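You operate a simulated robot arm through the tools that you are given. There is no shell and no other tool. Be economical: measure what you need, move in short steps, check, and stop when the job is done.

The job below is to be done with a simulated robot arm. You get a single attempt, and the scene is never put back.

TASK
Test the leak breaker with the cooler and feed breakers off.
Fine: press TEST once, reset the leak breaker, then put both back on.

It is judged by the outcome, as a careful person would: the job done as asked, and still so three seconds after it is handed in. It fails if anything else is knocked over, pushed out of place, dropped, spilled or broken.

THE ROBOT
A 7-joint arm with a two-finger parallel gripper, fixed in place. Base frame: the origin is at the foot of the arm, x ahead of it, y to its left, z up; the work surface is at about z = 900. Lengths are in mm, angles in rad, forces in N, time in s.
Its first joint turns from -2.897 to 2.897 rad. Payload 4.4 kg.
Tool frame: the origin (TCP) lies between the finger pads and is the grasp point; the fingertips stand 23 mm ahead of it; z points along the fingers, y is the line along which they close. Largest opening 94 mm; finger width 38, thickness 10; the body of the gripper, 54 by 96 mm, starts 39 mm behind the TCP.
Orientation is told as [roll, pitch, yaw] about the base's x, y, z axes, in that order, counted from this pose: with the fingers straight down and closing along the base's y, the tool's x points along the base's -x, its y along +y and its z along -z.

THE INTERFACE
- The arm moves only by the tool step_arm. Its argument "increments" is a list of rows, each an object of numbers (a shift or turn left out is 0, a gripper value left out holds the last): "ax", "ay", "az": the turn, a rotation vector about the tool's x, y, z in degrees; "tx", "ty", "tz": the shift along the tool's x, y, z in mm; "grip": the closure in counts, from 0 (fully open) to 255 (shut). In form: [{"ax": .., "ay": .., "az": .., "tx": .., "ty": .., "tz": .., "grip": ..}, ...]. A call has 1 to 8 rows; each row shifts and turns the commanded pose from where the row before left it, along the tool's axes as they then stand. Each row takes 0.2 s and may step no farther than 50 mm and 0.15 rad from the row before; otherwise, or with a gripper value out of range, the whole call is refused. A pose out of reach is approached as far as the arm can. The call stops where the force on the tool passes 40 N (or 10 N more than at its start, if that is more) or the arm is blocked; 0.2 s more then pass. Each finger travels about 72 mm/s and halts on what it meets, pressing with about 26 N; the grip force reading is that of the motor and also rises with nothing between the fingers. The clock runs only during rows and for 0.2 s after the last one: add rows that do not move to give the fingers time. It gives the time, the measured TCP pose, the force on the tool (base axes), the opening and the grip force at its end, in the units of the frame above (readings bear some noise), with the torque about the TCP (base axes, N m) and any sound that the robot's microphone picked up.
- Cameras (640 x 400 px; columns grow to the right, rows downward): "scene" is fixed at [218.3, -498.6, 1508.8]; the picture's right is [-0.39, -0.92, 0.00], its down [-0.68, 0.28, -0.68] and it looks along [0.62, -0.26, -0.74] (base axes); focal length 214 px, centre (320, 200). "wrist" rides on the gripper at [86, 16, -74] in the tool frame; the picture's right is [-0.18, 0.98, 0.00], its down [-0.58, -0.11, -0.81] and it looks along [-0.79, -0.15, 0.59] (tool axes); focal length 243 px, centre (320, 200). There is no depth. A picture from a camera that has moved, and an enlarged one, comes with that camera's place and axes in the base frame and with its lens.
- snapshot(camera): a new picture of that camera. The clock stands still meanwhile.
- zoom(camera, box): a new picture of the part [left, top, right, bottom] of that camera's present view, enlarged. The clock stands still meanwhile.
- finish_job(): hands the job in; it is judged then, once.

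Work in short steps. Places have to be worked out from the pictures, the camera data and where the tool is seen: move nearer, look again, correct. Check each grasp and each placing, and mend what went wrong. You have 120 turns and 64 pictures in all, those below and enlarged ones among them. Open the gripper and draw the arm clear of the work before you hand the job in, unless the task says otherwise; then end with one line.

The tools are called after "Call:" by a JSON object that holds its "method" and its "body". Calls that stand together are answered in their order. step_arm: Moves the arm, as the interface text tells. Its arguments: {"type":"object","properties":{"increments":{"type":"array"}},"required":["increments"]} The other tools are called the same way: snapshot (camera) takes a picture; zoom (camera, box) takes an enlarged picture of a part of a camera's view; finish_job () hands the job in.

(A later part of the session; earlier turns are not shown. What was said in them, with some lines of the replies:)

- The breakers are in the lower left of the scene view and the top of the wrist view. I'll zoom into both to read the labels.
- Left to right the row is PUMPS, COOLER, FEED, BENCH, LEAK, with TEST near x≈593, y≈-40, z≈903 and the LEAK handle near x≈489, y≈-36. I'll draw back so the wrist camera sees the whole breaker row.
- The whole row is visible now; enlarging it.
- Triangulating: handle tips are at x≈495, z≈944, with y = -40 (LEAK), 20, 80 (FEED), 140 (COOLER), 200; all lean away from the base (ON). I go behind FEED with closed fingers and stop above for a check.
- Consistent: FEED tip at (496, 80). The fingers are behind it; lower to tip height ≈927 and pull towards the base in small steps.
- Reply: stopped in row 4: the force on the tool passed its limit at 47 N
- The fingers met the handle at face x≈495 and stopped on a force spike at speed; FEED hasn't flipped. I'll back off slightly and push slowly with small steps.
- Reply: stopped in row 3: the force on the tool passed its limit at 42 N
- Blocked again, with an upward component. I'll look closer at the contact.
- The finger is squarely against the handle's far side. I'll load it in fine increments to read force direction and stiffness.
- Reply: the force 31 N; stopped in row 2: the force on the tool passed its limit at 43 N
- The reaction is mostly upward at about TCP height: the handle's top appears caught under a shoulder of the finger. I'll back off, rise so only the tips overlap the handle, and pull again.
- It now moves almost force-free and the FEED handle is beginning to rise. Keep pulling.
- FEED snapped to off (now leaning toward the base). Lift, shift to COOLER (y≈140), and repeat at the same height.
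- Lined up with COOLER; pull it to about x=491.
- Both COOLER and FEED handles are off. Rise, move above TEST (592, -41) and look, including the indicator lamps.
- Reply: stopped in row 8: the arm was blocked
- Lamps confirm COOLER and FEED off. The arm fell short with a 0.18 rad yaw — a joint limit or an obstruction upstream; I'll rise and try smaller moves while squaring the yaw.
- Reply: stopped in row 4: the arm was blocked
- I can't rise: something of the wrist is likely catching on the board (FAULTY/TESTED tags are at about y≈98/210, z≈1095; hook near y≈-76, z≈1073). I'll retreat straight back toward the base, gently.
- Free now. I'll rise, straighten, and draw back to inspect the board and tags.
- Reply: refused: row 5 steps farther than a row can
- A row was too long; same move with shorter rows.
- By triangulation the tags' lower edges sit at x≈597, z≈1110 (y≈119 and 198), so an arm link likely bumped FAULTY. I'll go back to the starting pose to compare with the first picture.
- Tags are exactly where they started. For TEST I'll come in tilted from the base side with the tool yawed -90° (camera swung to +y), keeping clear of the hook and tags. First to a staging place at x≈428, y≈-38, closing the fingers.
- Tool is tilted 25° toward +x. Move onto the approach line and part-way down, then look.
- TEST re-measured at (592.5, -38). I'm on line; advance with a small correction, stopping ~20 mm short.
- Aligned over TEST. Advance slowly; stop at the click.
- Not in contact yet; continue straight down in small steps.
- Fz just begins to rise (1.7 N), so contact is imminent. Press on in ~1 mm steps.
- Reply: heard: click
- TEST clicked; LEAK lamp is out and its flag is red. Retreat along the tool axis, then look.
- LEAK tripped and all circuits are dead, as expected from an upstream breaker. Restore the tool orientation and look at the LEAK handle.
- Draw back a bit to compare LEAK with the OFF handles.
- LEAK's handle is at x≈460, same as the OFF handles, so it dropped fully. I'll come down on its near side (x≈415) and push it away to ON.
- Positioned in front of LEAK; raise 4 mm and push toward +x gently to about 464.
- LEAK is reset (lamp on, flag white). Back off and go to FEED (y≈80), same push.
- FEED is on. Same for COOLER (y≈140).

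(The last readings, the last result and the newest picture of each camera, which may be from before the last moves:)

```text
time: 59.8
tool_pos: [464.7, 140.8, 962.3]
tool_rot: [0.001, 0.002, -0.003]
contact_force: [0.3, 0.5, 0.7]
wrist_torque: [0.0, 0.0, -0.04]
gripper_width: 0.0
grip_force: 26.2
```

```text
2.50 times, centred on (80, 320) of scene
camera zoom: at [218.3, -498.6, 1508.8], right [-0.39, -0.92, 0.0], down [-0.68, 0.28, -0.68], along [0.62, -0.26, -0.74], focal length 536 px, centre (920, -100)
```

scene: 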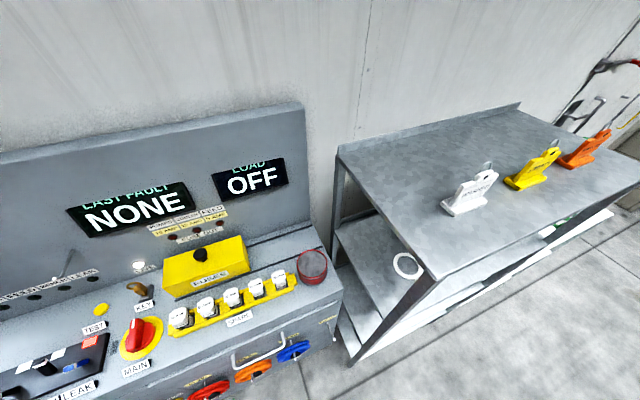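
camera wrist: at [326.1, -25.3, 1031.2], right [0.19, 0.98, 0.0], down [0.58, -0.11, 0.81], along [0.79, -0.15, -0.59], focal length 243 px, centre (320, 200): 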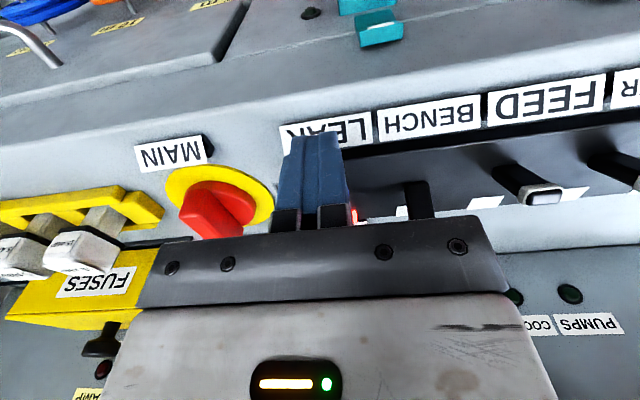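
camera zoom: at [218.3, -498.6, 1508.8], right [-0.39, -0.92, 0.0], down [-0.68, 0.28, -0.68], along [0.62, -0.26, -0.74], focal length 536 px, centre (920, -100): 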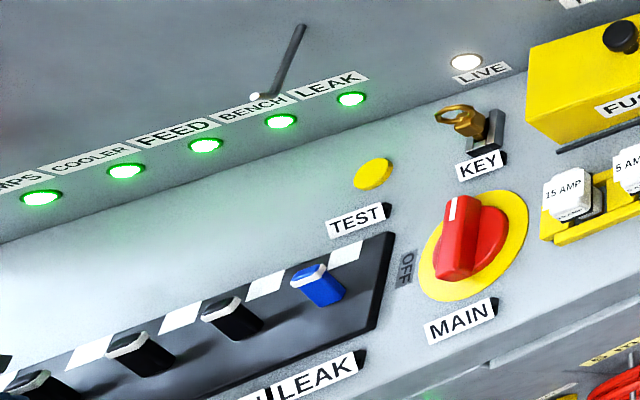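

All five lamps are green. Withdraw, rise, open the gripper and take a final look.

Call:
{"method": "step_arm", "body": {"increments": [{"tx": 25}, {"tx": 25}, {"tz": -48}, {"tz": -48}, {"tz": -48}, {"tz": -48, "grip": 0}, {"tz": -48}, {}]}}

Call:
{"method": "snapshot", "body": {"camera": "wrist"}}

Call:
{"method": "snapshot", "body": {"camera": "scene"}}

```text
time: 61.6
tool_pos: [413.1, 141.8, 1199.9]
tool_rot: [0.0, 0.0, -0.001]
contact_force: [0.0, 0.3, 0.0]
wrist_torque: [0.03, -0.04, 0.01]
gripper_width: 94.0
grip_force: 0.0
```

```text
25 pictures are left
camera wrist: at [326.1, 158.4, 1274.9], right [0.19, 0.98, 0.0], down [0.58, -0.11, 0.81], along [0.79, -0.15, -0.59], focal length 243 px, centre (320, 200)
```

wrist: 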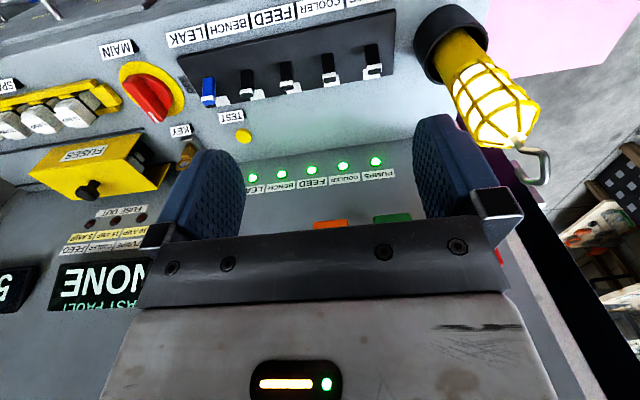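

```text
24 pictures are left
```

scene: 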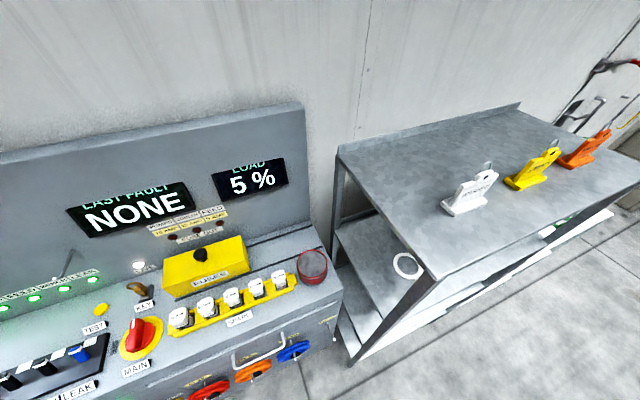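

Everything is back as it was: all breakers on, load 5 %, no fault, tags in place, arm clear. Handing in.

Call:
{"method": "finish_job", "body": {}}

```text
The job is handed in.
```

The leak breaker passed its test: with COOLER and FEED off, I pressed TEST once and it tripped. I then reset it and switched FEED and COOLER back on, and all five lamps are green. On the way to TEST the arm was blocked for a moment, probably against the FAULTY tag, but pictures show the tags haven't moved.
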